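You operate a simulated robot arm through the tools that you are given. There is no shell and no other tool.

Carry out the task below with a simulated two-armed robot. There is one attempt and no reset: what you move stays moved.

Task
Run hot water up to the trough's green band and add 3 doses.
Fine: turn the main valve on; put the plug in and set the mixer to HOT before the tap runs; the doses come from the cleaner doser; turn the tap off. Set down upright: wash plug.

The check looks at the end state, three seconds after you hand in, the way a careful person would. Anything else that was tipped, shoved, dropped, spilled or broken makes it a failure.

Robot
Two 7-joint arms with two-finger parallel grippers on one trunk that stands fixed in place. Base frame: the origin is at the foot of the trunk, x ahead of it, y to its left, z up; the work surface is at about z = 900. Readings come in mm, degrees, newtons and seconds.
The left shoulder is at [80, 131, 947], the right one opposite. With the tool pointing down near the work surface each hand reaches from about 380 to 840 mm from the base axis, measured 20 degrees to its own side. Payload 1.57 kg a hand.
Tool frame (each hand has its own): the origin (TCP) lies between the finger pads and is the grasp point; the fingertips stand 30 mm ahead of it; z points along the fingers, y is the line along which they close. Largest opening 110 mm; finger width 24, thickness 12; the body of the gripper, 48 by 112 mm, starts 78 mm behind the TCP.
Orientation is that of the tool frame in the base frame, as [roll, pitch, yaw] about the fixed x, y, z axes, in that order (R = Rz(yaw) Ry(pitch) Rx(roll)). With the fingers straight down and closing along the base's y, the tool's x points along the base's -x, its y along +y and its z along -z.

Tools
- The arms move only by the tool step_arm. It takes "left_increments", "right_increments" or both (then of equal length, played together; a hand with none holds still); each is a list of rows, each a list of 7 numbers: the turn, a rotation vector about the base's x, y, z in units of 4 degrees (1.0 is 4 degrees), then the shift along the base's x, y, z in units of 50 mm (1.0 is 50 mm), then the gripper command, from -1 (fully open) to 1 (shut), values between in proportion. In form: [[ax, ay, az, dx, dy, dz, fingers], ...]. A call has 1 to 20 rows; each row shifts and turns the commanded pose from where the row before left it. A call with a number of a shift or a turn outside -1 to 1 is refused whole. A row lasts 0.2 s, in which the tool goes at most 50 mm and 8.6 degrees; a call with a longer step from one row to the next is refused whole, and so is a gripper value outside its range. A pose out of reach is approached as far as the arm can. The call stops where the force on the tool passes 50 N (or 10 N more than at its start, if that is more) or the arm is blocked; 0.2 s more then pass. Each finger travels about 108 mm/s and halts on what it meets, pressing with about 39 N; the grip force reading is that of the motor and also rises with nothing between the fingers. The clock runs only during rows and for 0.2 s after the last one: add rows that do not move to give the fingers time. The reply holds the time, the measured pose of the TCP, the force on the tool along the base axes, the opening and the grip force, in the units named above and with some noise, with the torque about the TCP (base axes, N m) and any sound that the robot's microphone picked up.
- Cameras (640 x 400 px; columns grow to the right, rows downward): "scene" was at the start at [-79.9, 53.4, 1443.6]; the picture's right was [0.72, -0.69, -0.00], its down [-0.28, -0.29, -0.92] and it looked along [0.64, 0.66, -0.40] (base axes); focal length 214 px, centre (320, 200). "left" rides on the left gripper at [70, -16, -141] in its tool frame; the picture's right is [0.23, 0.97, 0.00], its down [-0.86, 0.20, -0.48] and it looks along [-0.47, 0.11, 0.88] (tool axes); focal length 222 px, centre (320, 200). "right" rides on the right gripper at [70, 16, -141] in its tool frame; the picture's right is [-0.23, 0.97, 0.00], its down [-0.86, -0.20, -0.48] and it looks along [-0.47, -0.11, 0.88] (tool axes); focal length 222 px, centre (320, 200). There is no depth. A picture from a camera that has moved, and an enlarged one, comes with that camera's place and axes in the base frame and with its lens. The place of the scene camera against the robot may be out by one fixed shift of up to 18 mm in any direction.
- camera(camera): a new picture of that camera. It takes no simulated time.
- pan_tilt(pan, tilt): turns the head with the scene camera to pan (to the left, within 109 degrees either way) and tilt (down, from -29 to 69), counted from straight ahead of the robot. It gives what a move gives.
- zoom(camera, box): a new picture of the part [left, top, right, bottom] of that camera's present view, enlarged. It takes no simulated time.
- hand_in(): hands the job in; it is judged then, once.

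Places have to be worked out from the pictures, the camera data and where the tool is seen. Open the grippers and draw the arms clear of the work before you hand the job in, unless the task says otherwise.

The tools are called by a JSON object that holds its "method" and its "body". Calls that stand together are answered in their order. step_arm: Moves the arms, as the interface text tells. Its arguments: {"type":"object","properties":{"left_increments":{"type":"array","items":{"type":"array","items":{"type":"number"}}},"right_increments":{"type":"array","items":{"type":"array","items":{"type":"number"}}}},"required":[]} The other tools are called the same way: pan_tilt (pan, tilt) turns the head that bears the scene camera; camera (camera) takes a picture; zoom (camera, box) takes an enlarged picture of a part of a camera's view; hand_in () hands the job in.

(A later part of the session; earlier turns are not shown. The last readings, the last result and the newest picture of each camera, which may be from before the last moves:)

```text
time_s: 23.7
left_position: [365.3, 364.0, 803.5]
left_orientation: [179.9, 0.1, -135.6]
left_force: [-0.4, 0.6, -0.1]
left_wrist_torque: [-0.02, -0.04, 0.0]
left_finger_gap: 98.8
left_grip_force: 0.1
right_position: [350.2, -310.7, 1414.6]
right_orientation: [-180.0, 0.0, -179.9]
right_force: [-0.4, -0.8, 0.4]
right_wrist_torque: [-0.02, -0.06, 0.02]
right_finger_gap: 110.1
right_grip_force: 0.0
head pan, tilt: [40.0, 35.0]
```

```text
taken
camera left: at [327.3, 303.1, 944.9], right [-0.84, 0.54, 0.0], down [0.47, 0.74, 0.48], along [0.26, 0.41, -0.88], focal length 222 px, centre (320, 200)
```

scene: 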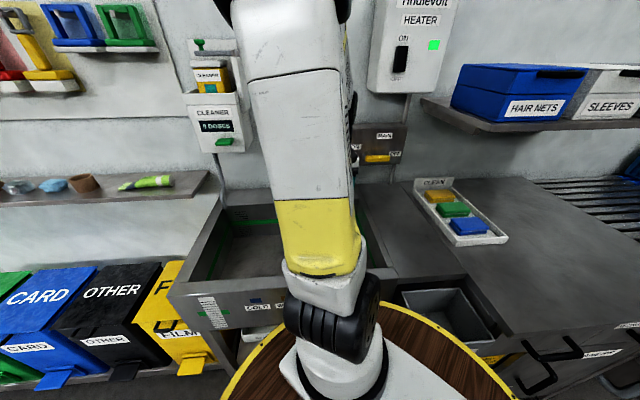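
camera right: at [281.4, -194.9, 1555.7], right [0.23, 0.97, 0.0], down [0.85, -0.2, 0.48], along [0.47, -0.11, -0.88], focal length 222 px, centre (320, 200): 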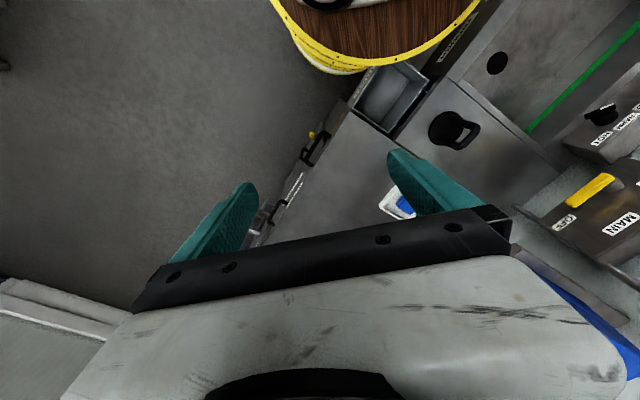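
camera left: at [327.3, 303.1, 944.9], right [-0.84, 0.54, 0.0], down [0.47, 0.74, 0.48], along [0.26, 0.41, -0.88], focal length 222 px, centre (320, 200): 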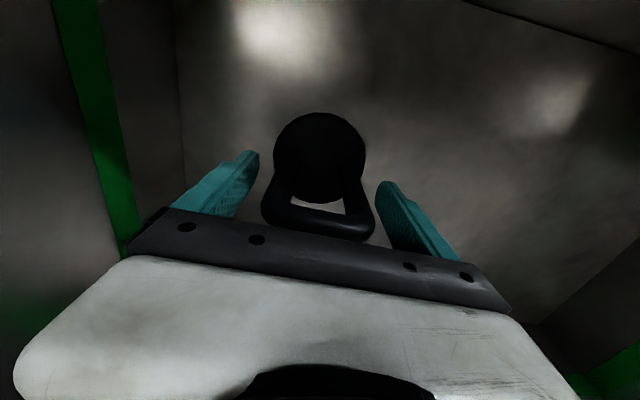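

The plug stands free and upright, so I'll raise the hand straight up and look down at it.

{"method": "step_arm", "body": {"left_increments": [[0, 0, 0, 0, 0, 0.3, -0.8], [0, 0, 0, 0, 0, 0.6, -0.8], [0, 0, 0, 0, 0, 0.9, -0.8], [0, 0, 0, 0, 0, 0.9, -0.8], [0, 0, 0, 0, 0, 0.9, -0.8], [0, 0, 0, 0, 0, 0.9, -0.8], [0, 0, 0, 0, 0, 0.9, -0.8], [0, 0, 0, 0, 0, 0, -0.8]]}}

{"method": "camera", "body": {"camera": "left"}}

{"method": "zoom", "body": {"camera": "left", "box": [260, 60, 380, 160]}}

{"method": "camera", "body": {"camera": "scene"}}

```text
time_s: 25.5
left_position: [365.3, 364.7, 1073.9]
left_orientation: [179.8, 0.1, -135.5]
left_force: [0.0, -1.0, 0.4]
left_wrist_torque: [-0.04, 0.03, 0.01]
left_finger_gap: 98.8
left_grip_force: 0.0
right_position: [351.1, -310.9, 1413.9]
right_orientation: [180.0, 0.0, -180.0]
right_force: [-0.3, 0.6, 0.3]
right_wrist_torque: [-0.01, -0.01, 0.02]
right_finger_gap: 109.8
right_grip_force: 0.1
head pan, tilt: [40.0, 35.0]
```

```text
taken
camera left: at [326.8, 304.4, 1215.6], right [-0.84, 0.54, 0.0], down [0.47, 0.74, 0.48], along [0.26, 0.41, -0.88], focal length 222 px, centre (320, 200)
```

left: 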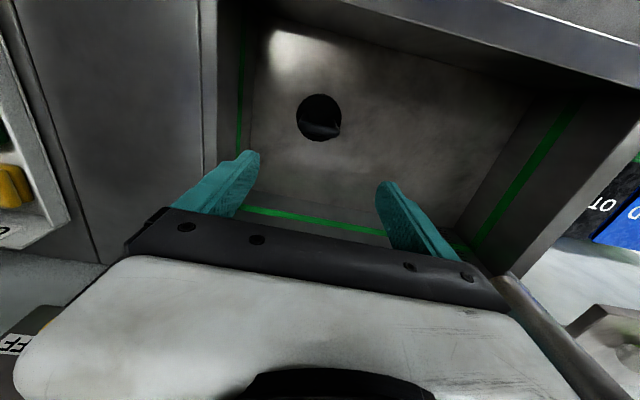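

```text
4.00 times, centred on (320, 110) of left
camera zoom: at [326.8, 304.4, 1215.6], right [-0.84, 0.54, 0.0], down [0.47, 0.74, 0.48], along [0.26, 0.41, -0.88], focal length 888 px, centre (320, 560)
```

zoom: 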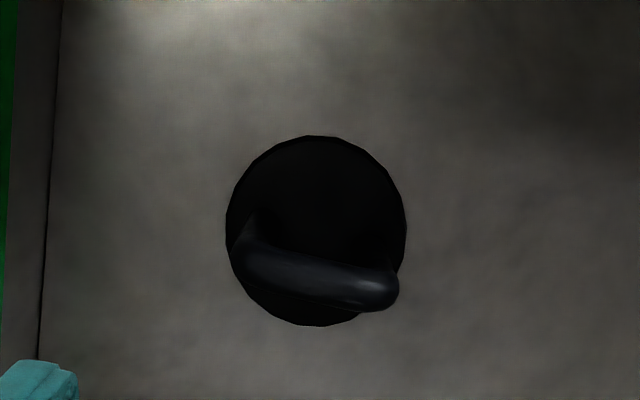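

```text
taken
```

scene: 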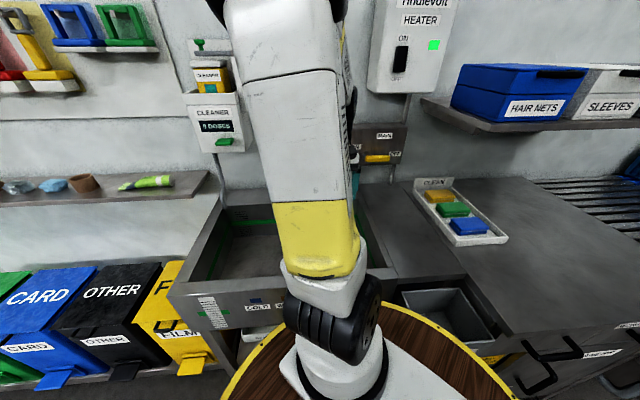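

The plug is seated and centred over the drain. I'll bring the right hand back toward the centre, high up, so its camera can view the valve, mixer and tap.

{"method": "step_arm", "body": {"right_increments": [[0, 0, 0, 0, 0.8, 0, 0], [0, 0, 0, 0, 0.8, 0, 1], [0, 0, 0, 0, 0.8, 0, 1], [0, 0, 0, 0, 0.8, 0, 1], [0, 0, 0, 0, 0.8, 0, 1], [0, 0, 0, 0, 0, 0, 1]]}}

{"method": "camera", "body": {"camera": "right"}}

```text
time_s: 26.9
left_position: [364.6, 366.5, 1073.8]
left_orientation: [179.9, 0.1, -135.5]
left_force: [0.4, 1.0, 0.8]
left_wrist_torque: [0.04, 0.02, 0.01]
left_finger_gap: 99.0
left_grip_force: 0.0
right_position: [351.1, -112.0, 1416.2]
right_orientation: [180.0, 0.0, 180.0]
right_force: [0.0, -0.1, -0.2]
right_wrist_torque: [0.0, 0.03, -0.01]
right_finger_gap: 0.0
right_grip_force: 21.6
head pan, tilt: [40.0, 35.0]
```

```text
taken
camera right: at [281.9, -94.0, 1556.3], right [0.23, 0.97, 0.0], down [0.85, -0.2, 0.48], along [0.47, -0.11, -0.88], focal length 222 px, centre (320, 200)
```

right: 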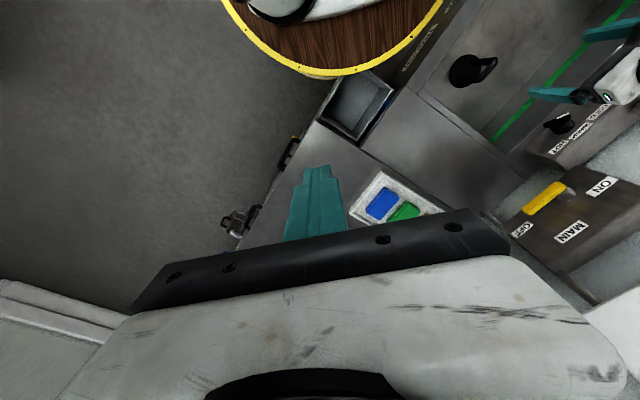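

{"method": "zoom", "body": {"camera": "right", "box": [480, 90, 640, 290]}}

{"method": "zoom", "body": {"camera": "scene", "box": [330, 100, 430, 200]}}

```text
2.00 times, centred on (560, 190) of right
camera zoom: at [281.9, -94.0, 1556.3], right [0.23, 0.97, 0.0], down [0.85, -0.2, 0.48], along [0.47, -0.11, -0.88], focal length 444 px, centre (-160, 220)
```

zoom: 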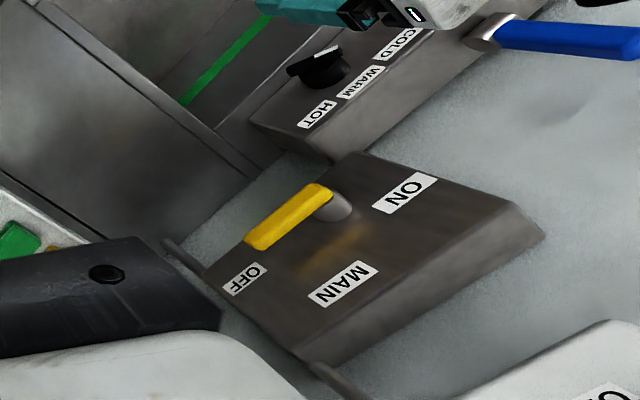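

```text
4.00 times, centred on (380, 150) of scene
camera zoom: at [-76.5, 43.5, 1425.9], right [0.64, -0.77, 0.0], down [-0.44, -0.37, -0.82], along [0.63, 0.53, -0.57], focal length 858 px, centre (80, 400)
```

zoom: 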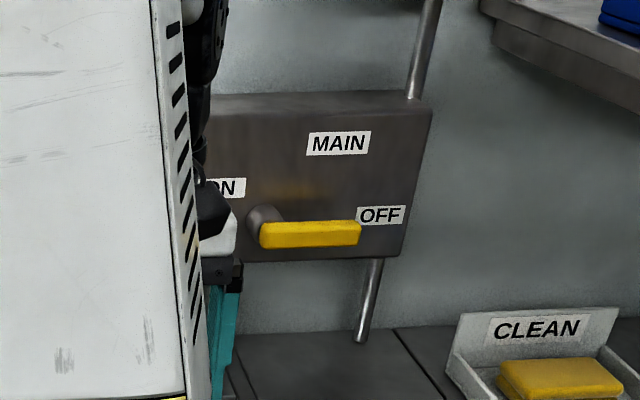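

This is an excellent view: the valve pivot sits left of centre with the lever pointing toward OFF, and ON is on the left. I'll zoom in further on the mixer knob and the blue tap lever.

{"method": "zoom", "body": {"camera": "right", "box": [540, 90, 600, 150]}}

{"method": "zoom", "body": {"camera": "right", "box": [580, 80, 640, 140]}}

{"method": "zoom", "body": {"camera": "right", "box": [520, 160, 610, 250]}}

```text
6.67 times, centred on (570, 120) of right
camera zoom: at [281.9, -94.0, 1556.3], right [0.23, 0.97, 0.0], down [0.85, -0.2, 0.48], along [0.47, -0.11, -0.88], focal length 1481 px, centre (-1347, 733)
```

zoom: 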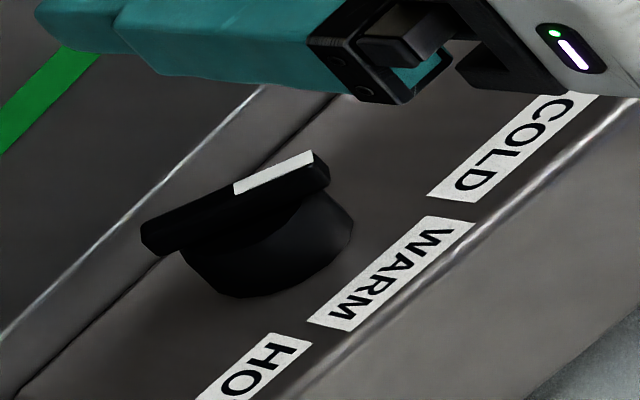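

```text
6.67 times, centred on (610, 110) of right
camera zoom: at [281.9, -94.0, 1556.3], right [0.23, 0.97, 0.0], down [0.85, -0.2, 0.48], along [0.47, -0.11, -0.88], focal length 1481 px, centre (-1613, 800)
```

zoom: 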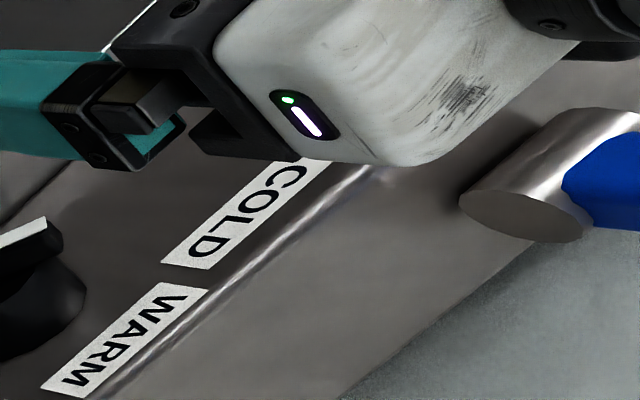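

```text
4.44 times, centred on (565, 205) of right
camera zoom: at [281.9, -94.0, 1556.3], right [0.23, 0.97, 0.0], down [0.85, -0.2, 0.48], along [0.47, -0.11, -0.88], focal length 987 px, centre (-769, 178)
```

zoom: 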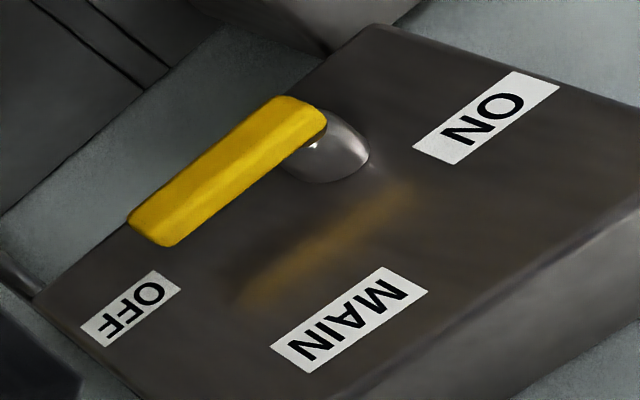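

The knob bar's white end points to the upper left (COLD), so HOT needs a 90° clockwise turn. The blue tap lever stands up on a stem lying along the wall. I'll move the left hand toward the valve with fingers closed and start tilting it toward the wall.

{"method": "step_arm", "body": {"left_increments": [[0, 0, 0, 0.6, -0.25, 0.3, 0], [0, 0, 0, 0.84, -0.34, 0.3, 1], [0, 0, 0, 0.84, -0.34, 0.1, 1], [0, 0, 0, 0.84, -0.34, 0, 1], [0, 0, 0, 0.84, -0.34, 0, 1], [0, 0, 0, 0.24, -0.11, 0, 1], [1, -0.97, 0, 0, 0, 0, 1], [1, -0.97, 0, 0, 0, 0, 1], [1, -0.97, 0, 0, 0, 0, 1], [1, -0.97, 0, 0, 0, 0, 1], [1, -0.97, 0, 0, 0, 0, 1], [1, -0.97, 0, 0, 0, 0, 1], [1, -0.97, 0, 0, 0, 0, 1], [1, -0.97, 0, 0, 0, 0, 1], [0, 0, 0, 0, 0, 0, 1]]}}

{"method": "camera", "body": {"camera": "right"}}

{"method": "camera", "body": {"camera": "scene"}}

{"method": "camera", "body": {"camera": "left"}}

```text
time_s: 30.1
left_position: [574.9, 277.1, 1109.2]
left_orientation: [178.5, 44.7, -136.1]
left_force: [-0.1, 0.7, -0.2]
left_wrist_torque: [-0.02, -0.01, -0.04]
left_finger_gap: 0.0
left_grip_force: 21.4
right_position: [351.2, -110.7, 1415.2]
right_orientation: [180.0, 0.0, 179.9]
right_force: [0.6, 0.0, -0.3]
right_wrist_torque: [0.01, 0.01, 0.01]
right_finger_gap: 0.0
right_grip_force: 21.8
head pan, tilt: [40.0, 35.0]
```

```text
taken
camera right: at [281.9, -94.5, 1556.4], right [0.23, 0.97, 0.0], down [0.86, -0.2, 0.48], along [0.47, -0.11, -0.88], focal length 222 px, centre (320, 200)
```

right: 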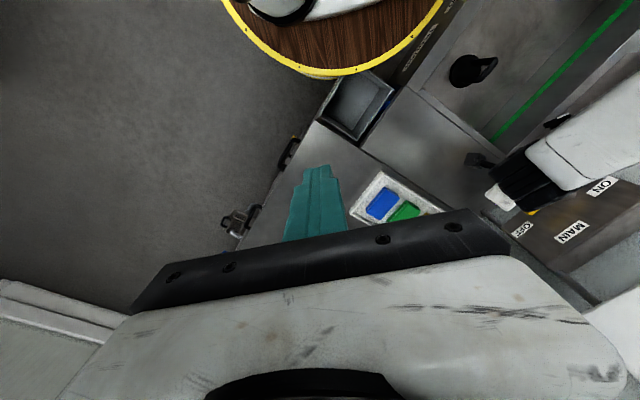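

```text
taken
```

scene: 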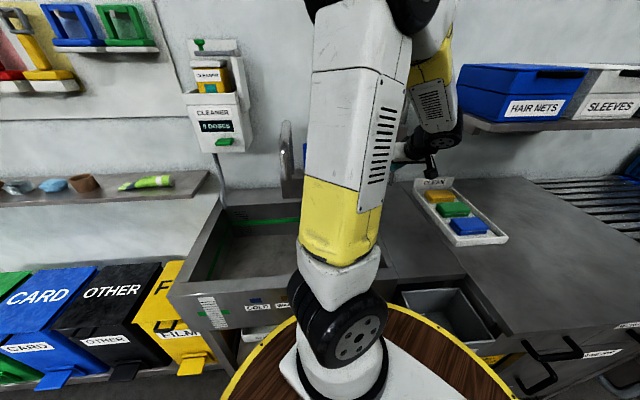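

```text
taken
camera left: at [482.0, 160.3, 1160.0], right [-0.8, 0.58, -0.14], down [0.06, 0.32, 0.94], along [0.59, 0.75, -0.29], focal length 222 px, centre (320, 200)
```

left: 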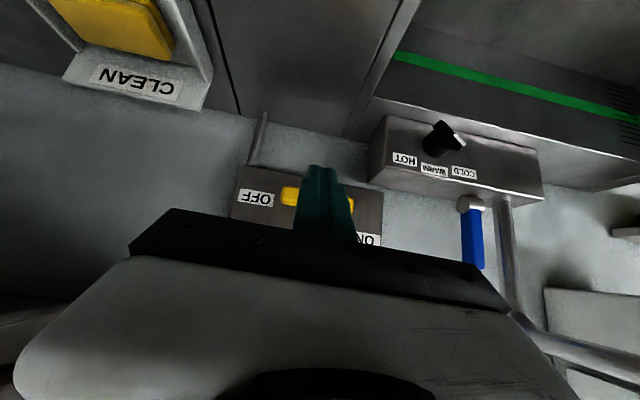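

This is a clear, upside-down view of the valve, mixer and blue tap lever. I'll zoom in on the tap and mixer.

{"method": "zoom", "body": {"camera": "left", "box": [360, 100, 560, 300]}}

{"method": "zoom", "body": {"camera": "left", "box": [220, 140, 400, 260]}}

```text
2.00 times, centred on (460, 200) of left
camera zoom: at [482.0, 160.3, 1160.0], right [-0.8, 0.58, -0.14], down [0.06, 0.32, 0.94], along [0.59, 0.75, -0.29], focal length 444 px, centre (40, 200)
```

zoom: 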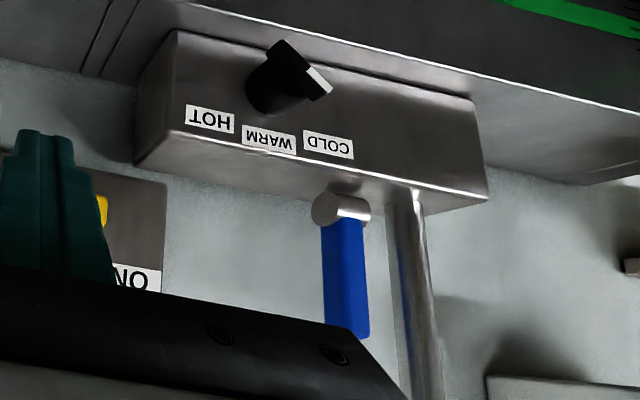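

```text
3.33 times, centred on (310, 200) of left
camera zoom: at [482.0, 160.3, 1160.0], right [-0.8, 0.58, -0.14], down [0.06, 0.32, 0.94], along [0.59, 0.75, -0.29], focal length 740 px, centre (353, 200)
```

zoom: 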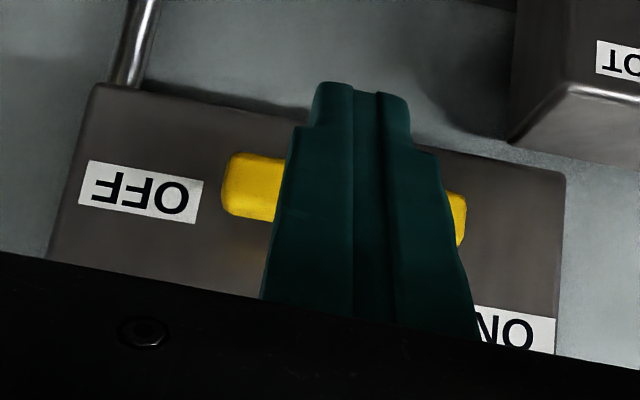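

By triangulation the valve face is at about 770 mm along the wall heading (46°). The lever is horizontal at z≈1082, standing ~45 mm off the face, with its pivot near its left end. I'll finish tilting the left tool to horizontal and drop it slightly below lever height.

{"method": "step_arm", "body": {"left_increments": [[1, -0.97, 0, 0.03, -0.02, -0.16, 1], [1, -0.97, 0, 0.03, -0.02, -0.16, 1], [1, -0.97, 0, 0.03, -0.02, -0.16, 1], [1, -0.97, 0, 0.03, -0.02, -0.16, 1], [1, -0.97, 0, 0.03, -0.02, -0.16, 1], [1, -0.97, 0, 0.03, -0.02, -0.16, 1], [1, -0.97, 0, 0.03, -0.02, -0.16, 1], [1, -0.97, 0, 0.03, -0.02, -0.16, 1], [0, 0, 0, 0, 0, 0, 1]]}}

{"method": "camera", "body": {"camera": "left"}}

{"method": "camera", "body": {"camera": "scene"}}

{"method": "zoom", "body": {"camera": "right", "box": [460, 80, 640, 280]}}

```text
time_s: 32.1
left_position: [587.7, 272.1, 1044.7]
left_orientation: [116.4, 88.4, 162.5]
left_force: [0.1, 0.0, -0.7]
left_wrist_torque: [0.02, 0.0, -0.03]
left_finger_gap: 0.1
left_grip_force: 21.4
right_position: [350.9, -111.8, 1414.8]
right_orientation: [-180.0, 0.1, 179.9]
right_force: [-0.3, 0.2, 0.2]
right_wrist_torque: [-0.03, 0.01, -0.02]
right_finger_gap: 0.2
right_grip_force: 21.1
head pan, tilt: [40.0, 35.0]
```

```text
taken
camera left: at [499.0, 157.6, 976.2], right [-0.71, 0.68, -0.2], down [-0.45, -0.21, 0.87], along [0.54, 0.7, 0.46], focal length 222 px, centre (320, 200)
```

left: 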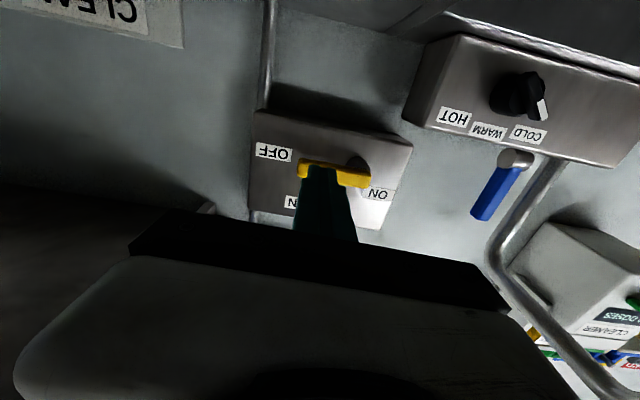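

```text
taken
```

scene: 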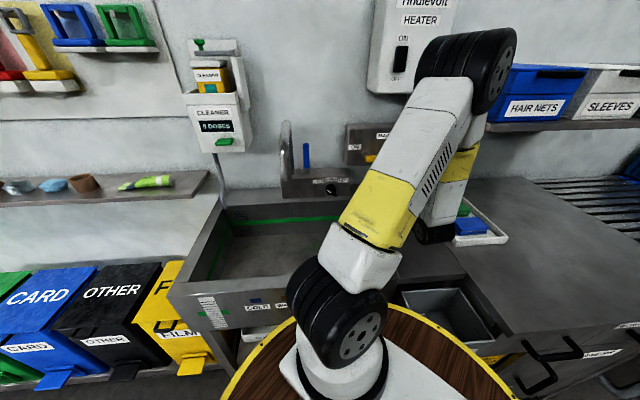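

```text
2.00 times, centred on (550, 180) of right
camera zoom: at [281.9, -94.5, 1556.4], right [0.23, 0.97, 0.0], down [0.86, -0.2, 0.48], along [0.47, -0.11, -0.88], focal length 444 px, centre (-140, 240)
```

zoom: 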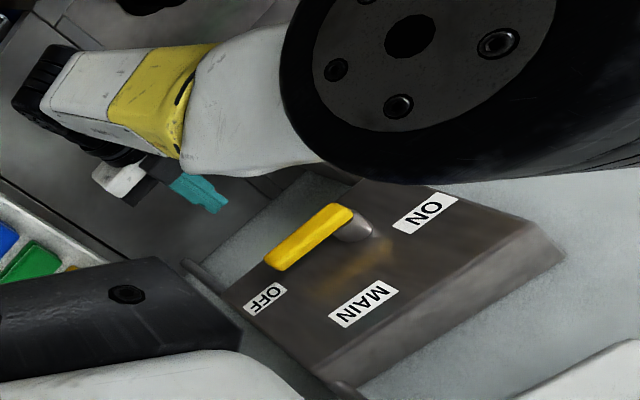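

The tool is now horizontal, heading 46°, just below lever height. The elbow has swung up and to the right, so I'll back the right hand off for safety and move the left fingertip in under the lever.

{"method": "step_arm", "body": {"left_increments": [[0, 0, 0, 0.35, 0.36, -0.06, 1], [0, 0, 0, 0.35, 0.36, -0.06, 1], [0, 0, 0, 0.35, 0.36, 0, 1], [0, 0, 0, 0, 0, 0, 1]], "right_increments": [[0, 0, 0, 0, -0.6, 0, 1], [0, 0, 0, 0, -0.6, 0, 1], [0, 0, 0, 0, -0.6, 0, 1], [0, 0, 0, 0, 0, 0, 1]]}}

{"method": "camera", "body": {"camera": "left"}}

{"method": "zoom", "body": {"camera": "right", "box": [500, 100, 640, 260]}}

{"method": "camera", "body": {"camera": "scene"}}

```text
time_s: 33.1
left_position: [640.5, 325.1, 1038.5]
left_orientation: [118.5, 88.4, 164.6]
left_force: [-0.3, -0.5, 0.5]
left_wrist_torque: [0.02, -0.02, -0.01]
left_finger_gap: 0.0
left_grip_force: 21.5
right_position: [351.0, -203.1, 1416.0]
right_orientation: [180.0, 0.0, 179.9]
right_force: [-0.4, -0.9, -0.2]
right_wrist_torque: [0.0, 0.0, 0.06]
right_finger_gap: 0.0
right_grip_force: 21.8
head pan, tilt: [40.0, 35.0]
```

```text
taken
camera left: at [551.6, 211.7, 970.0], right [-0.71, 0.68, -0.2], down [-0.45, -0.21, 0.87], along [0.54, 0.7, 0.46], focal length 222 px, centre (320, 200)
```

left: 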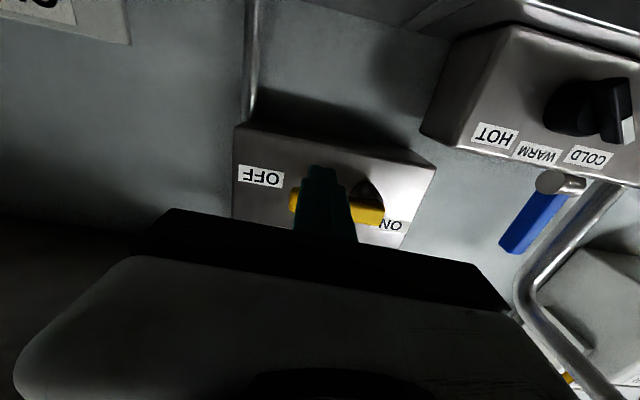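

```text
2.50 times, centred on (570, 180) of right
camera zoom: at [282.1, -185.1, 1556.4], right [0.23, 0.97, 0.0], down [0.85, -0.2, 0.48], along [0.47, -0.11, -0.88], focal length 555 px, centre (-305, 250)
```

zoom: 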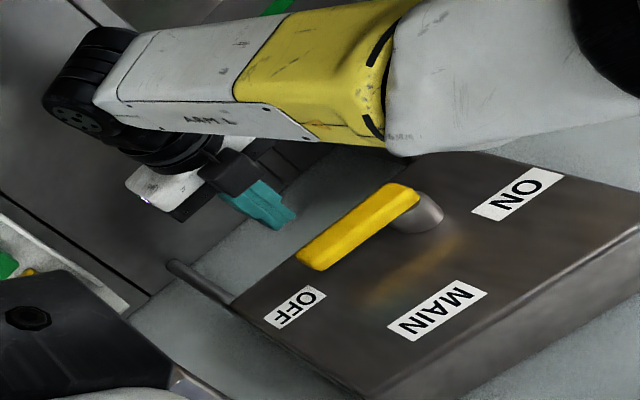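

```text
taken
```

scene: 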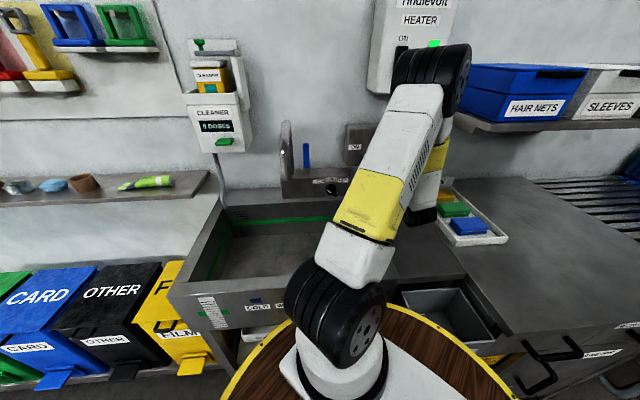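

The fingertip is now under the lever. I'll advance another ~35 mm so it passes beneath the lever, then check.

{"method": "step_arm", "body": {"left_increments": [[0, 0, 0, 0.25, 0.26, 0, 1], [0, 0, 0, 0.24, 0.25, 0, 1], [0, 0, 0, 0, 0, 0, 1]]}}

{"method": "camera", "body": {"camera": "left"}}

{"method": "zoom", "body": {"camera": "right", "box": [500, 100, 640, 260]}}

```text
time_s: 33.9
left_position: [663.2, 349.8, 1038.6]
left_orientation: [118.4, 88.4, 164.4]
left_force: [0.5, -0.7, -0.2]
left_wrist_torque: [0.0, -0.01, -0.03]
left_finger_gap: 0.0
left_grip_force: 21.7
right_position: [351.3, -202.8, 1415.4]
right_orientation: [-179.9, 0.0, 180.0]
right_force: [-0.4, 0.0, 0.1]
right_wrist_torque: [0.01, 0.01, 0.01]
right_finger_gap: 0.0
right_grip_force: 21.4
head pan, tilt: [40.0, 35.0]
```

```text
taken
camera left: at [575.4, 237.2, 970.3], right [-0.71, 0.68, -0.2], down [-0.45, -0.21, 0.87], along [0.55, 0.7, 0.46], focal length 222 px, centre (320, 200)
```

left: 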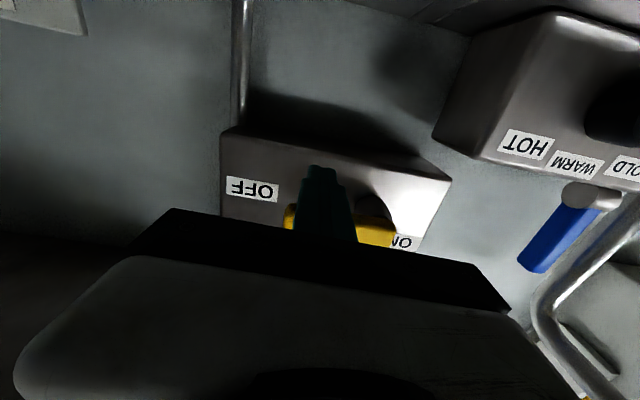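

```text
2.50 times, centred on (570, 180) of right
camera zoom: at [282.2, -184.7, 1556.4], right [0.23, 0.97, 0.0], down [0.86, -0.2, 0.48], along [0.47, -0.11, -0.88], focal length 555 px, centre (-305, 250)
```

zoom: 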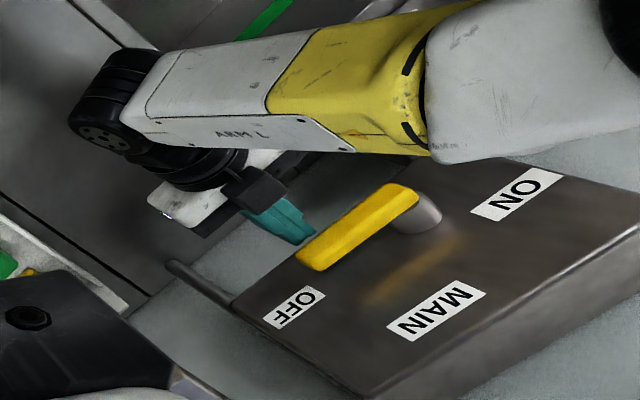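

The fingertip is under the lever at p≈234 mm, ~56 mm from the pivot. I'll push up gently and watch the force to see whether the lever turns that way.

{"method": "step_arm", "body": {"left_increments": [[0, 0, 0, 0, 0, 0.26, 1], [0, 0, 0, 0, 0, 0.26, 1], [0, 0, 0, 0.05, -0.05, 0.26, 1], [0, 0, 0, 0, 0, 0.26, 1], [0, 0, 0, 0, 0, 0, 1]]}}

{"method": "zoom", "body": {"camera": "right", "box": [500, 100, 640, 260]}}

```text
time_s: 35.1
left_position: [667.1, 348.1, 1091.1]
left_orientation: [118.1, 88.4, 164.1]
left_force: [-0.2, 0.4, 0.6]
left_wrist_torque: [-0.01, -0.03, -0.01]
left_finger_gap: 0.0
left_grip_force: 20.7
right_position: [350.9, -201.4, 1415.3]
right_orientation: [-180.0, 0.0, 180.0]
right_force: [-0.2, 0.2, -0.2]
right_wrist_torque: [0.02, 0.0, -0.04]
right_finger_gap: 0.2
right_grip_force: 21.3
head pan, tilt: [40.0, 35.0]
```

```text
2.50 times, centred on (570, 180) of right
camera zoom: at [282.2, -184.7, 1556.4], right [0.23, 0.97, 0.0], down [0.86, -0.2, 0.48], along [0.47, -0.11, -0.88], focal length 555 px, centre (-305, 250)
```

zoom: 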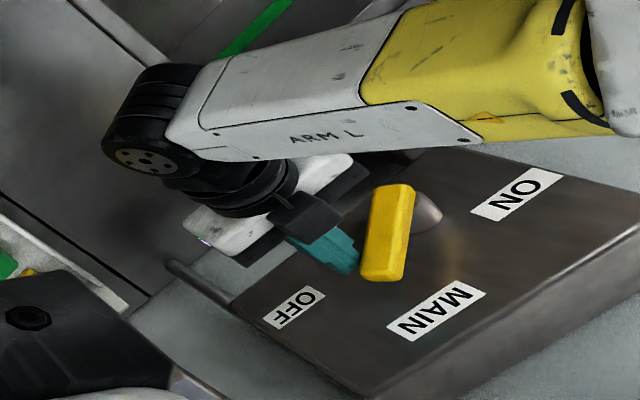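

The lever swings up freely. I'll follow the arc around the pivot toward ON.

{"method": "step_arm", "body": {"left_increments": [[0, 0, 0, -0.059, 0.057, 0.368, 1], [0, 0, 0, -0.111, 0.107, 0.272, 1], [0, 0, 0, -0.158, 0.153, 0.224, 1], [0, 0, 0, -0.194, 0.188, 0.158, 1], [0, 0, 0, -0.216, 0.208, 0.084, 1], [0, 0, 0, 0, 0, 0, 1]]}}

{"method": "zoom", "body": {"camera": "right", "box": [500, 100, 640, 260]}}

{"method": "zoom", "body": {"camera": "scene", "box": [270, 80, 430, 200]}}

```text
time_s: 36.5
left_position: [634.6, 378.2, 1143.5]
left_orientation: [122.9, 88.2, 168.2]
left_force: [38.6, -14.6, -8.7]
left_wrist_torque: [-0.37, -0.32, -0.95]
left_finger_gap: 0.1
left_grip_force: 21.5
right_position: [353.5, -201.4, 1414.6]
right_orientation: [180.0, -0.1, -180.0]
right_force: [-0.1, -0.9, 0.7]
right_wrist_torque: [-0.01, 0.01, -0.01]
right_finger_gap: 0.3
right_grip_force: 21.2
head pan, tilt: [40.0, 35.0]
```

```text
2.50 times, centred on (570, 180) of right
camera zoom: at [284.8, -185.2, 1555.8], right [0.23, 0.97, 0.0], down [0.86, -0.2, 0.48], along [0.46, -0.11, -0.88], focal length 555 px, centre (-305, 250)
```

zoom: 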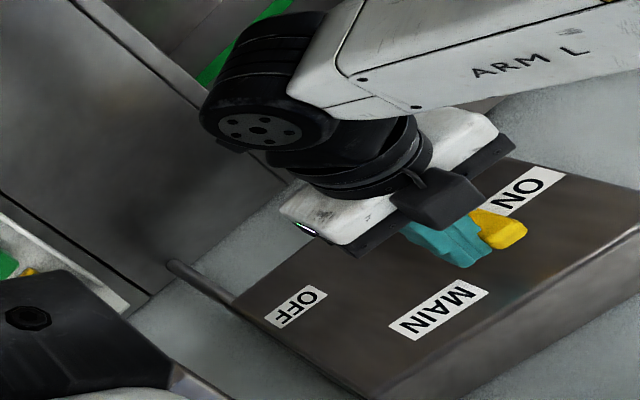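

```text
3.33 times, centred on (350, 140) of scene
camera zoom: at [-73.7, 42.9, 1426.1], right [0.64, -0.77, 0.0], down [-0.44, -0.37, -0.82], along [0.63, 0.53, -0.57], focal length 715 px, centre (220, 400)
```

zoom: 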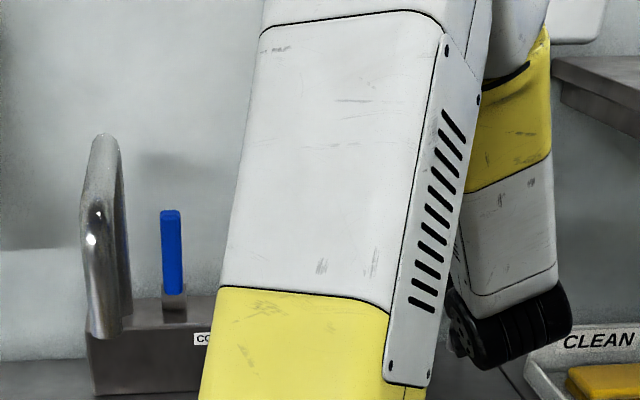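

The lever now stands roughly vertical and I feel ~38 N against my push, so it may be at its stop. I'll release the pressure, back the finger out and look at it.

{"method": "step_arm", "body": {"left_increments": [[0, 0, 0, 0.16, -0.15, 0, 1], [0, 0, 0, -0.35, -0.36, 0, 1], [0, 0, 0, -0.5, -0.52, 0, 1], [0, 0, 0, -0.5, -0.52, 0, 1], [0, 0, 0, 0.3, -0.3, 0, 1], [0, 0, 0, 0.5, -0.5, 0, 1], [0, 0, 0, 0, 0, 0, 1]]}}

{"method": "zoom", "body": {"camera": "right", "box": [500, 100, 640, 260]}}

{"method": "camera", "body": {"camera": "left"}}

{"method": "camera", "body": {"camera": "scene"}}

```text
time_s: 38.1
left_position: [610.2, 265.0, 1146.4]
left_orientation: [118.3, 88.4, 164.3]
left_force: [-0.3, 0.4, 0.1]
left_wrist_torque: [0.0, -0.03, -0.01]
left_finger_gap: 0.1
left_grip_force: 20.9
right_position: [351.5, -202.6, 1414.6]
right_orientation: [180.0, -0.1, -179.9]
right_force: [-0.1, -0.1, -0.4]
right_wrist_torque: [-0.01, -0.02, 0.01]
right_finger_gap: 0.0
right_grip_force: 21.3
head pan, tilt: [40.0, 35.0]
```

```text
2.50 times, centred on (570, 180) of right
camera zoom: at [282.2, -184.7, 1556.4], right [0.23, 0.97, 0.0], down [0.86, -0.2, 0.48], along [0.47, -0.11, -0.88], focal length 555 px, centre (-305, 250)
```

zoom: 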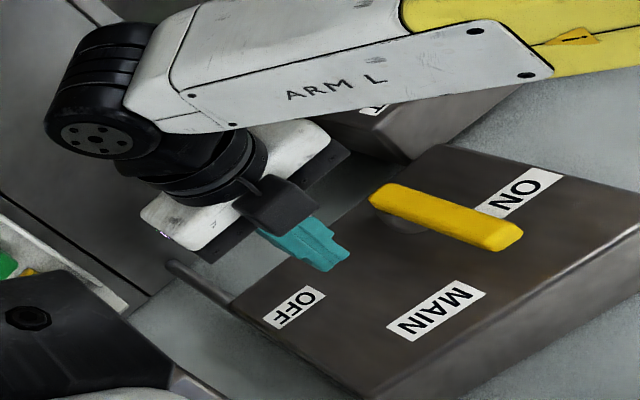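

```text
taken
camera left: at [522.1, 152.0, 1077.4], right [-0.71, 0.68, -0.2], down [-0.45, -0.21, 0.87], along [0.54, 0.7, 0.46], focal length 222 px, centre (320, 200)
```

left: 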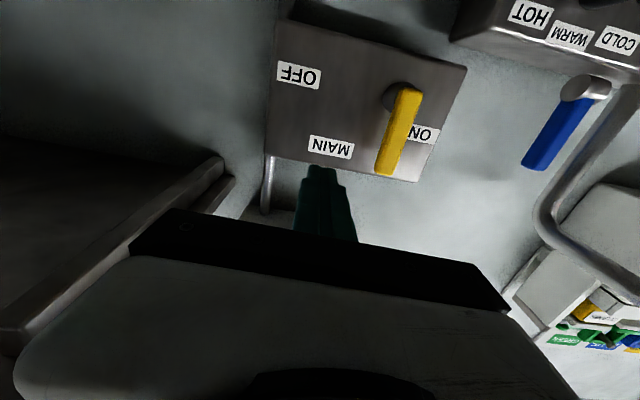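

```text
taken
```

scene: 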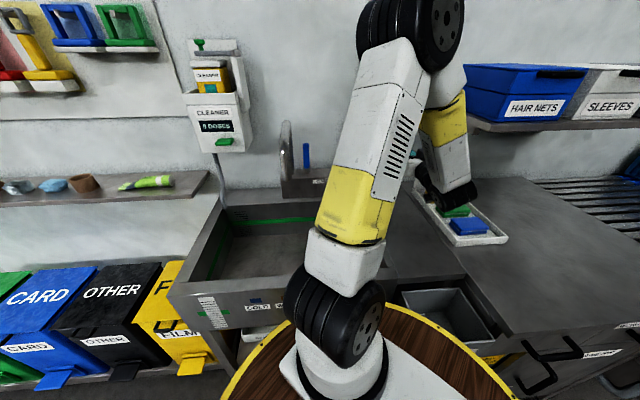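

The lever now stands vertical beside the ON label against its stop, so the main valve is ON. Next is the mixer: I'll move the left hand in front of the knob with fingers slightly open for a close look.

{"method": "step_arm", "body": {"left_increments": [[0, 0, 0, -0.58, 0.4, -0.3, 1], [0, 0, 0, -0.58, 0.447, -0.5, 0.18], [0, 0, 0, -0.58, 0.447, -0.5, 0.18], [0, 0, 0, -0.58, 0.447, -0.5, 0.18], [0, 0, 0, -0.58, 0.447, -0.5, 0.18], [0, 0, 0, -0.58, 0.447, -0.5, 0.18], [0, 0, 0, 0, 0, 0, 0.18]]}}

{"method": "camera", "body": {"camera": "left"}}

{"method": "camera", "body": {"camera": "scene"}}

{"method": "camera", "body": {"camera": "right"}}

```text
time_s: 39.7
left_position: [509.4, 407.9, 991.5]
left_orientation: [117.8, 88.5, 163.9]
left_force: [0.2, 0.2, -0.1]
left_wrist_torque: [-0.02, -0.02, -0.01]
left_finger_gap: 44.9
left_grip_force: 0.1
left hand out of reach, approached as far as the arm can: row 3, 4, 5, 6
right_position: [349.8, -201.3, 1416.5]
right_orientation: [-179.9, 0.1, -180.0]
right_force: [0.4, -0.7, -0.6]
right_wrist_torque: [-0.01, 0.0, -0.03]
right_finger_gap: 0.1
right_grip_force: 21.3
head pan, tilt: [40.0, 35.0]
```

```text
taken
camera left: at [420.5, 294.3, 923.0], right [-0.71, 0.68, -0.2], down [-0.45, -0.21, 0.87], along [0.54, 0.7, 0.46], focal length 222 px, centre (320, 200)
```

left: 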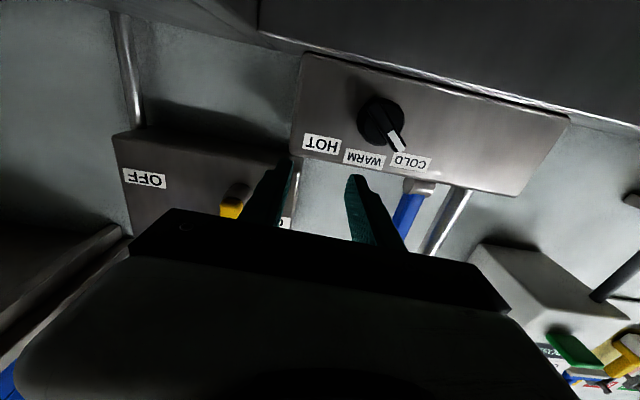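

```text
taken
```

scene: 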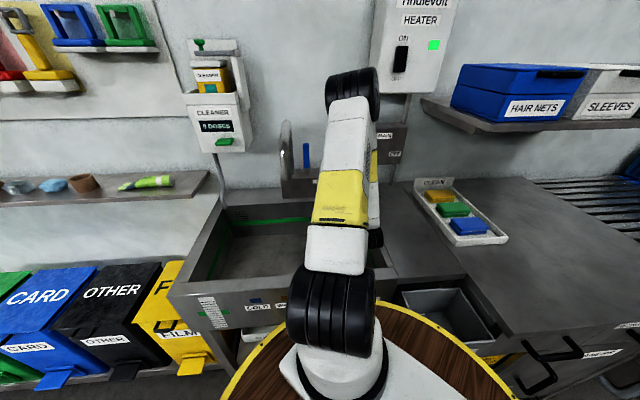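

```text
taken
camera right: at [282.2, -184.6, 1556.4], right [0.23, 0.97, 0.0], down [0.86, -0.2, 0.48], along [0.47, -0.11, -0.88], focal length 222 px, centre (320, 200)
```

right: 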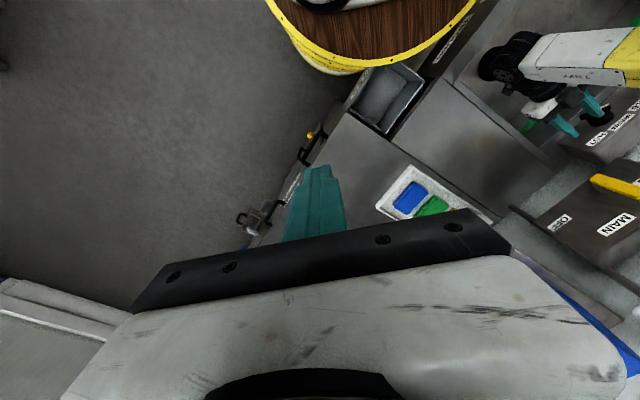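

The arm can't fold that close, so it stopped short, but I have a good view of the knob. I'll zoom in to measure it.

{"method": "zoom", "body": {"camera": "left", "box": [290, 60, 450, 200]}}

{"method": "zoom", "body": {"camera": "scene", "box": [260, 110, 340, 210]}}

```text
2.86 times, centred on (370, 130) of left
camera zoom: at [420.5, 294.3, 923.0], right [-0.71, 0.68, -0.2], down [-0.45, -0.21, 0.87], along [0.54, 0.7, 0.46], focal length 635 px, centre (177, 400)
```

zoom: 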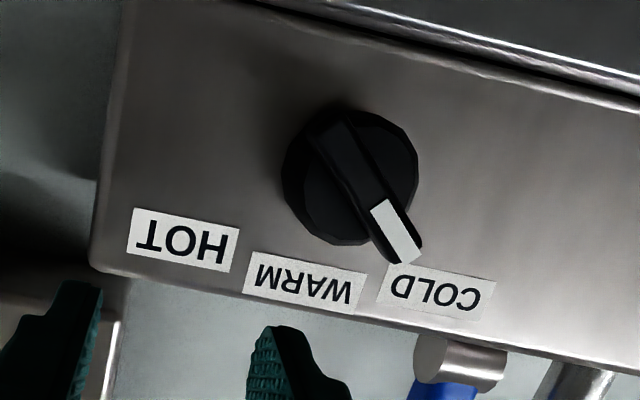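

```text
4.00 times, centred on (300, 160) of scene
camera zoom: at [-76.5, 43.5, 1425.9], right [0.64, -0.77, 0.0], down [-0.44, -0.37, -0.82], along [0.63, 0.53, -0.57], focal length 858 px, centre (400, 360)
```

zoom: 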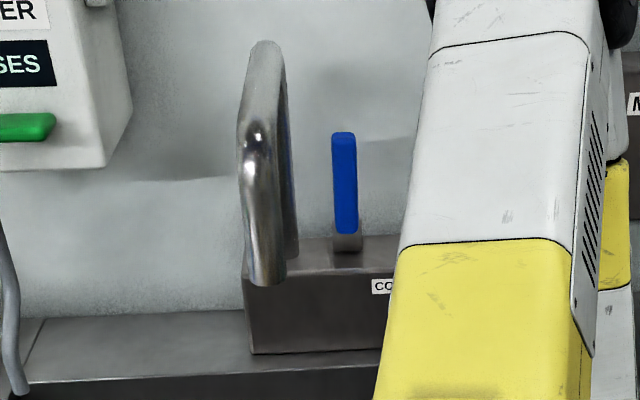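

The knob axis is at about p=33, z=944, with the bar front near q=709 pointing at COLD. Before going further I'll make a small test step along the wall normal to see where the commanded pose stands after the reach limit.

{"method": "step_arm", "body": {"left_increments": [[0, 0, 0, 0.35, 0.36, 0, 0.3], [0, 0, 0, 0, 0, 0, 0.3]]}}

```text
time_s: 40.3
left_position: [525.9, 425.4, 992.3]
left_orientation: [118.0, 88.4, 163.9]
left_force: [1.0, 0.0, -0.2]
left_wrist_torque: [0.0, 0.0, 0.0]
left_finger_gap: 38.5
left_grip_force: 0.0
right_position: [352.0, -202.3, 1415.5]
right_orientation: [-179.9, 0.1, 180.0]
right_force: [0.3, -0.2, 0.2]
right_wrist_torque: [-0.03, 0.01, 0.0]
right_finger_gap: 0.1
right_grip_force: 21.5
head pan, tilt: [40.0, 35.0]
```

Commands now build from the measured pose, so I can trust relative moves. I'll shift left to line up with the knob, staying ~10 mm short of it, and roll the hand 45° counter-clockwise to match the bar.

{"method": "step_arm", "body": {"left_increments": [[0, 0, 0, -0.356, 0.344, -0.32, 0.3], [0, 0, 0, -0.356, 0.344, -0.32, 0.3], [-0.966, -1, 0, 0, 0, 0, 0.3], [-0.966, -1, 0, 0, 0, 0, 0.3], [-0.966, -1, 0, 0, 0, 0, 0.3], [-0.966, -1, 0, 0, 0, 0, 0.3], [-0.966, -1, 0, 0, 0, 0, 0.3], [-0.966, -1, 0, 0, 0, 0, 0.3], [-0.966, -1, 0, 0, 0, 0, 0.3], [-0.966, -1, 0, 0, 0, 0, 0.3], [0, 0, 0, 0, 0, 0, 0.3]]}}

{"method": "camera", "body": {"camera": "left"}}

{"method": "camera", "body": {"camera": "scene"}}

```text
time_s: 42.7
left_position: [554.5, 354.7, 1056.2]
left_orientation: [-90.0, 47.7, -45.0]
left_force: [-1.4, -0.2, 0.3]
left_wrist_torque: [-0.01, 0.01, -0.02]
left_finger_gap: 38.7
left_grip_force: 0.0
left hand out of reach, approached as far as the arm can: row 2, 3, 4, 5, 6, 7, 8, 9, 10
right_position: [347.9, -216.1, 1414.5]
right_orientation: [179.7, 0.2, 179.5]
right_force: [-1.1, -0.8, 0.0]
right_wrist_torque: [-0.04, -0.06, -0.03]
right_finger_gap: 0.0
right_grip_force: 21.2
head pan, tilt: [40.0, 35.0]
```

```text
taken
camera left: at [496.2, 213.3, 1015.5], right [-0.4, 0.4, -0.82], down [-0.85, 0.17, 0.5], along [0.34, 0.9, 0.27], focal length 222 px, centre (320, 200)
```

left: 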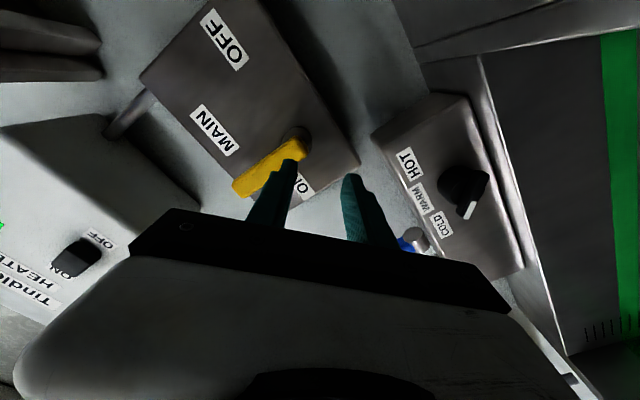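

```text
taken
```

scene: 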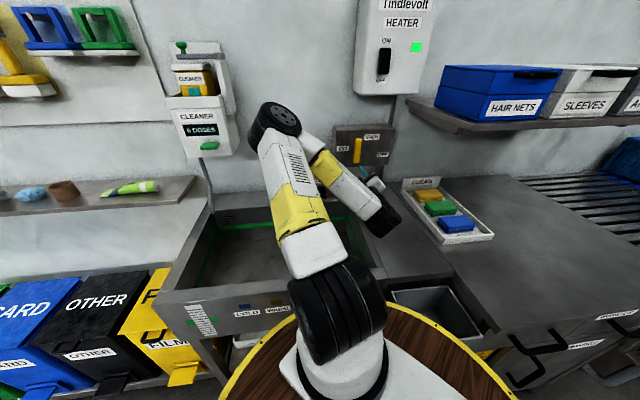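

The rolled pose is out of reach and the elbow swung to the left, so gripping the knob that way won't work. I'll check that everything is settled before recovering.

{"method": "step_arm", "body": {"left_increments": [[0, 0, 0, 0, 0, 0, 0.3], [0, 0, 0, 0, 0, 0, 0.3]]}}

{"method": "zoom", "body": {"camera": "scene", "box": [160, 60, 480, 260]}}

{"method": "camera", "body": {"camera": "right"}}

```text
time_s: 43.3
left_position: [559.2, 363.1, 1053.6]
left_orientation: [-90.6, 48.0, -43.9]
left_force: [0.8, -0.1, -0.4]
left_wrist_torque: [-0.03, -0.01, -0.04]
left_finger_gap: 38.5
left_grip_force: 0.0
right_position: [348.3, -213.2, 1416.7]
right_orientation: [179.4, 0.2, 179.9]
right_force: [0.4, 0.9, 0.4]
right_wrist_torque: [-0.02, 0.01, -0.01]
right_finger_gap: 0.0
right_grip_force: 21.7
head pan, tilt: [40.0, 35.0]
```

```text
2.00 times, centred on (320, 160) of scene
camera zoom: at [-53.6, 28.8, 1426.6], right [0.6, -0.8, -0.01], down [-0.46, -0.33, -0.82], along [0.66, 0.49, -0.57], focal length 429 px, centre (320, 280)
```

zoom: 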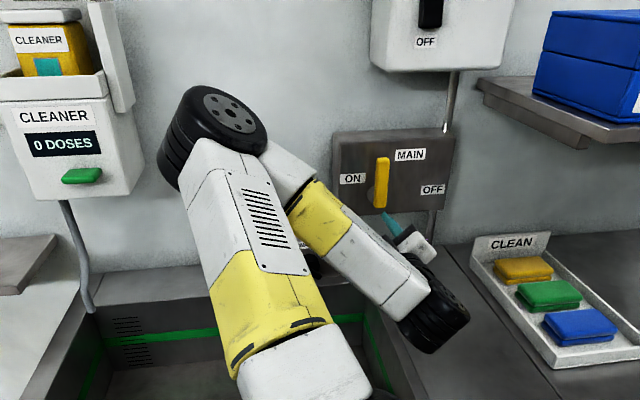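

```text
taken
camera right: at [278.3, -196.6, 1556.1], right [0.23, 0.97, 0.01], down [0.85, -0.2, 0.48], along [0.47, -0.1, -0.88], focal length 222 px, centre (320, 200)
```

right: 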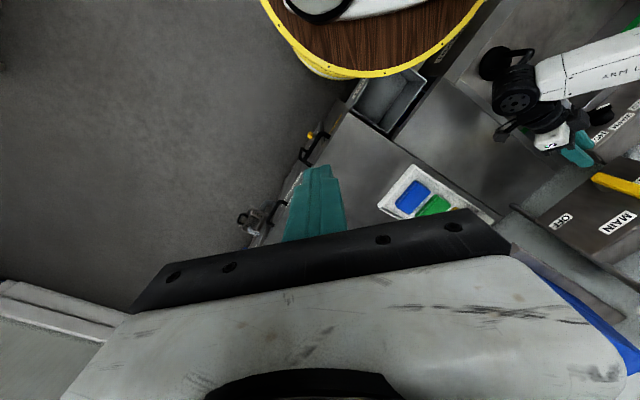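

The left arm is leaning on the body in that posture, shifting the head and right-hand readings slightly. I'll reverse the roll and move back right to the earlier comfortable pose.

{"method": "step_arm", "body": {"left_increments": [[0.966, 1, 0, 0.108, -0.14, 0.115, 0.3], [0.966, 1, 0, 0.108, -0.14, 0.115, 0.3], [0.966, 1, 0, 0.108, -0.14, 0.115, 0.3], [0.966, 1, 0, 0.108, -0.14, 0.115, 0.3], [0.966, 1, 0, 0.108, -0.14, 0.115, 0.3], [0.966, 1, 0, 0.108, -0.14, 0.115, 0.3], [0.966, 1, 0, 0.108, -0.14, 0.115, 0.3], [0.966, 1, 0, 0.108, -0.14, 0.115, 1], [0, 0, 0, 0, 0, 0, 1]]}}

{"method": "camera", "body": {"camera": "scene"}}

{"method": "camera", "body": {"camera": "left"}}

```text
time_s: 43.6
left_position: [557.5, 396.4, 1053.5]
left_orientation: [-89.4, 50.0, -38.7]
left_force: [1.3, -0.4, -1.7]
left_wrist_torque: [0.11, -0.07, 0.1]
left_finger_gap: 38.7
left_grip_force: 0.1
right_position: [336.6, -187.4, 1418.7]
right_orientation: [179.8, 0.6, -177.8]
right_force: [-3.1, 1.2, 1.9]
right_wrist_torque: [-0.14, -0.38, -0.02]
right_finger_gap: 0.0
right_grip_force: 21.3
head pan, tilt: [40.0, 35.0]
stopped in row 1 (left hand): the arm was blocked; the commanded pose is now the measured one
```

```text
taken
```

scene: 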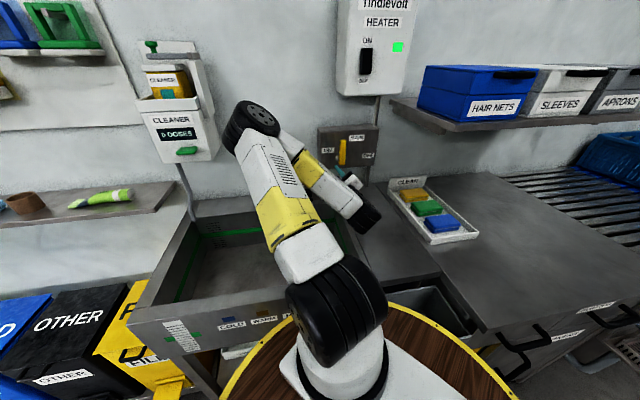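

```text
taken
camera left: at [513.0, 250.2, 1010.1], right [-0.46, 0.38, -0.8], down [-0.85, 0.07, 0.52], along [0.25, 0.92, 0.29], focal length 222 px, centre (320, 200)
```

left: 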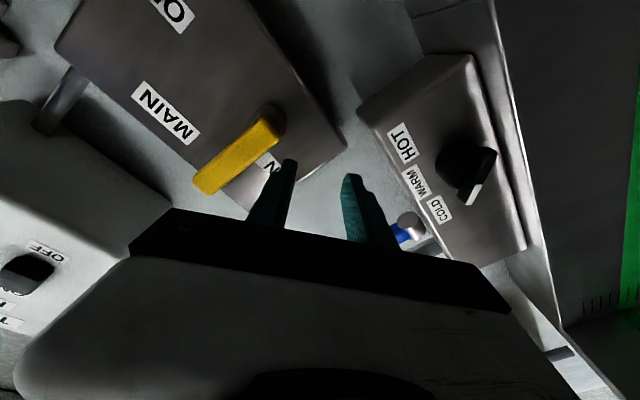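

That move was blocked and the head and right hand shifted again, so something is bearing on the body. I'll re-read the state and the camera pose before moving anything else.

{"method": "zoom", "body": {"camera": "scene", "box": [220, 80, 400, 400]}}

{"method": "camera", "body": {"camera": "right"}}

{"method": "step_arm", "body": {"left_increments": [[0, 0, 0, 0, 0, 0, 0.3]]}}

```text
1.25 times, centred on (310, 240) of scene
camera zoom: at [-38.7, 34.6, 1426.0], right [0.57, -0.82, 0.0], down [-0.47, -0.32, -0.82], along [0.68, 0.47, -0.57], focal length 268 px, centre (332, 150)
```

zoom: 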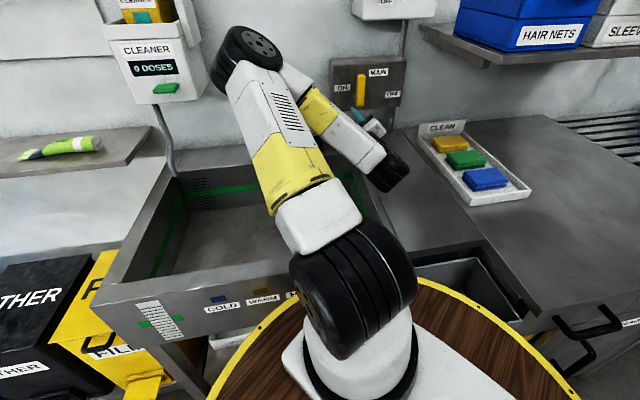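

```text
taken
camera right: at [265.5, -174.0, 1558.7], right [0.19, 0.98, 0.01], down [0.86, -0.17, 0.49], along [0.48, -0.09, -0.87], focal length 222 px, centre (320, 200)
```

right: 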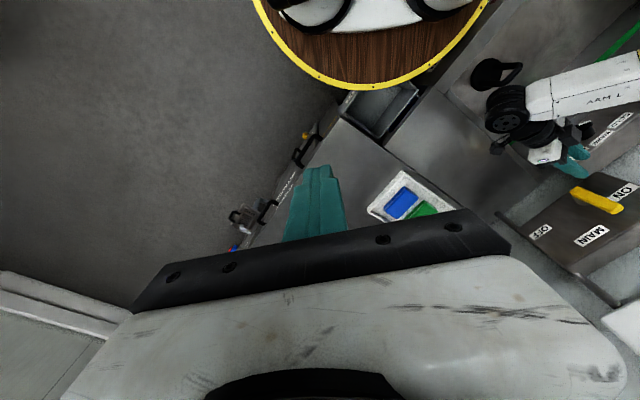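

```text
time_s: 43.9
left_position: [562.9, 450.5, 1054.6]
left_orientation: [-89.9, 50.6, -30.3]
left_force: [3.9, -1.5, -3.7]
left_wrist_torque: [0.19, -0.14, 0.33]
left_finger_gap: 38.6
left_grip_force: 0.1
right_position: [326.4, -158.2, 1416.8]
right_orientation: [179.9, 0.3, -173.8]
right_force: [-2.3, 1.9, -0.2]
right_wrist_torque: [-0.13, -0.26, -0.03]
right_finger_gap: 0.4
right_grip_force: 21.0
head pan, tilt: [40.0, 35.0]
stopped in row 1 (left hand): the arm was blocked; the commanded pose is now the measured one
```

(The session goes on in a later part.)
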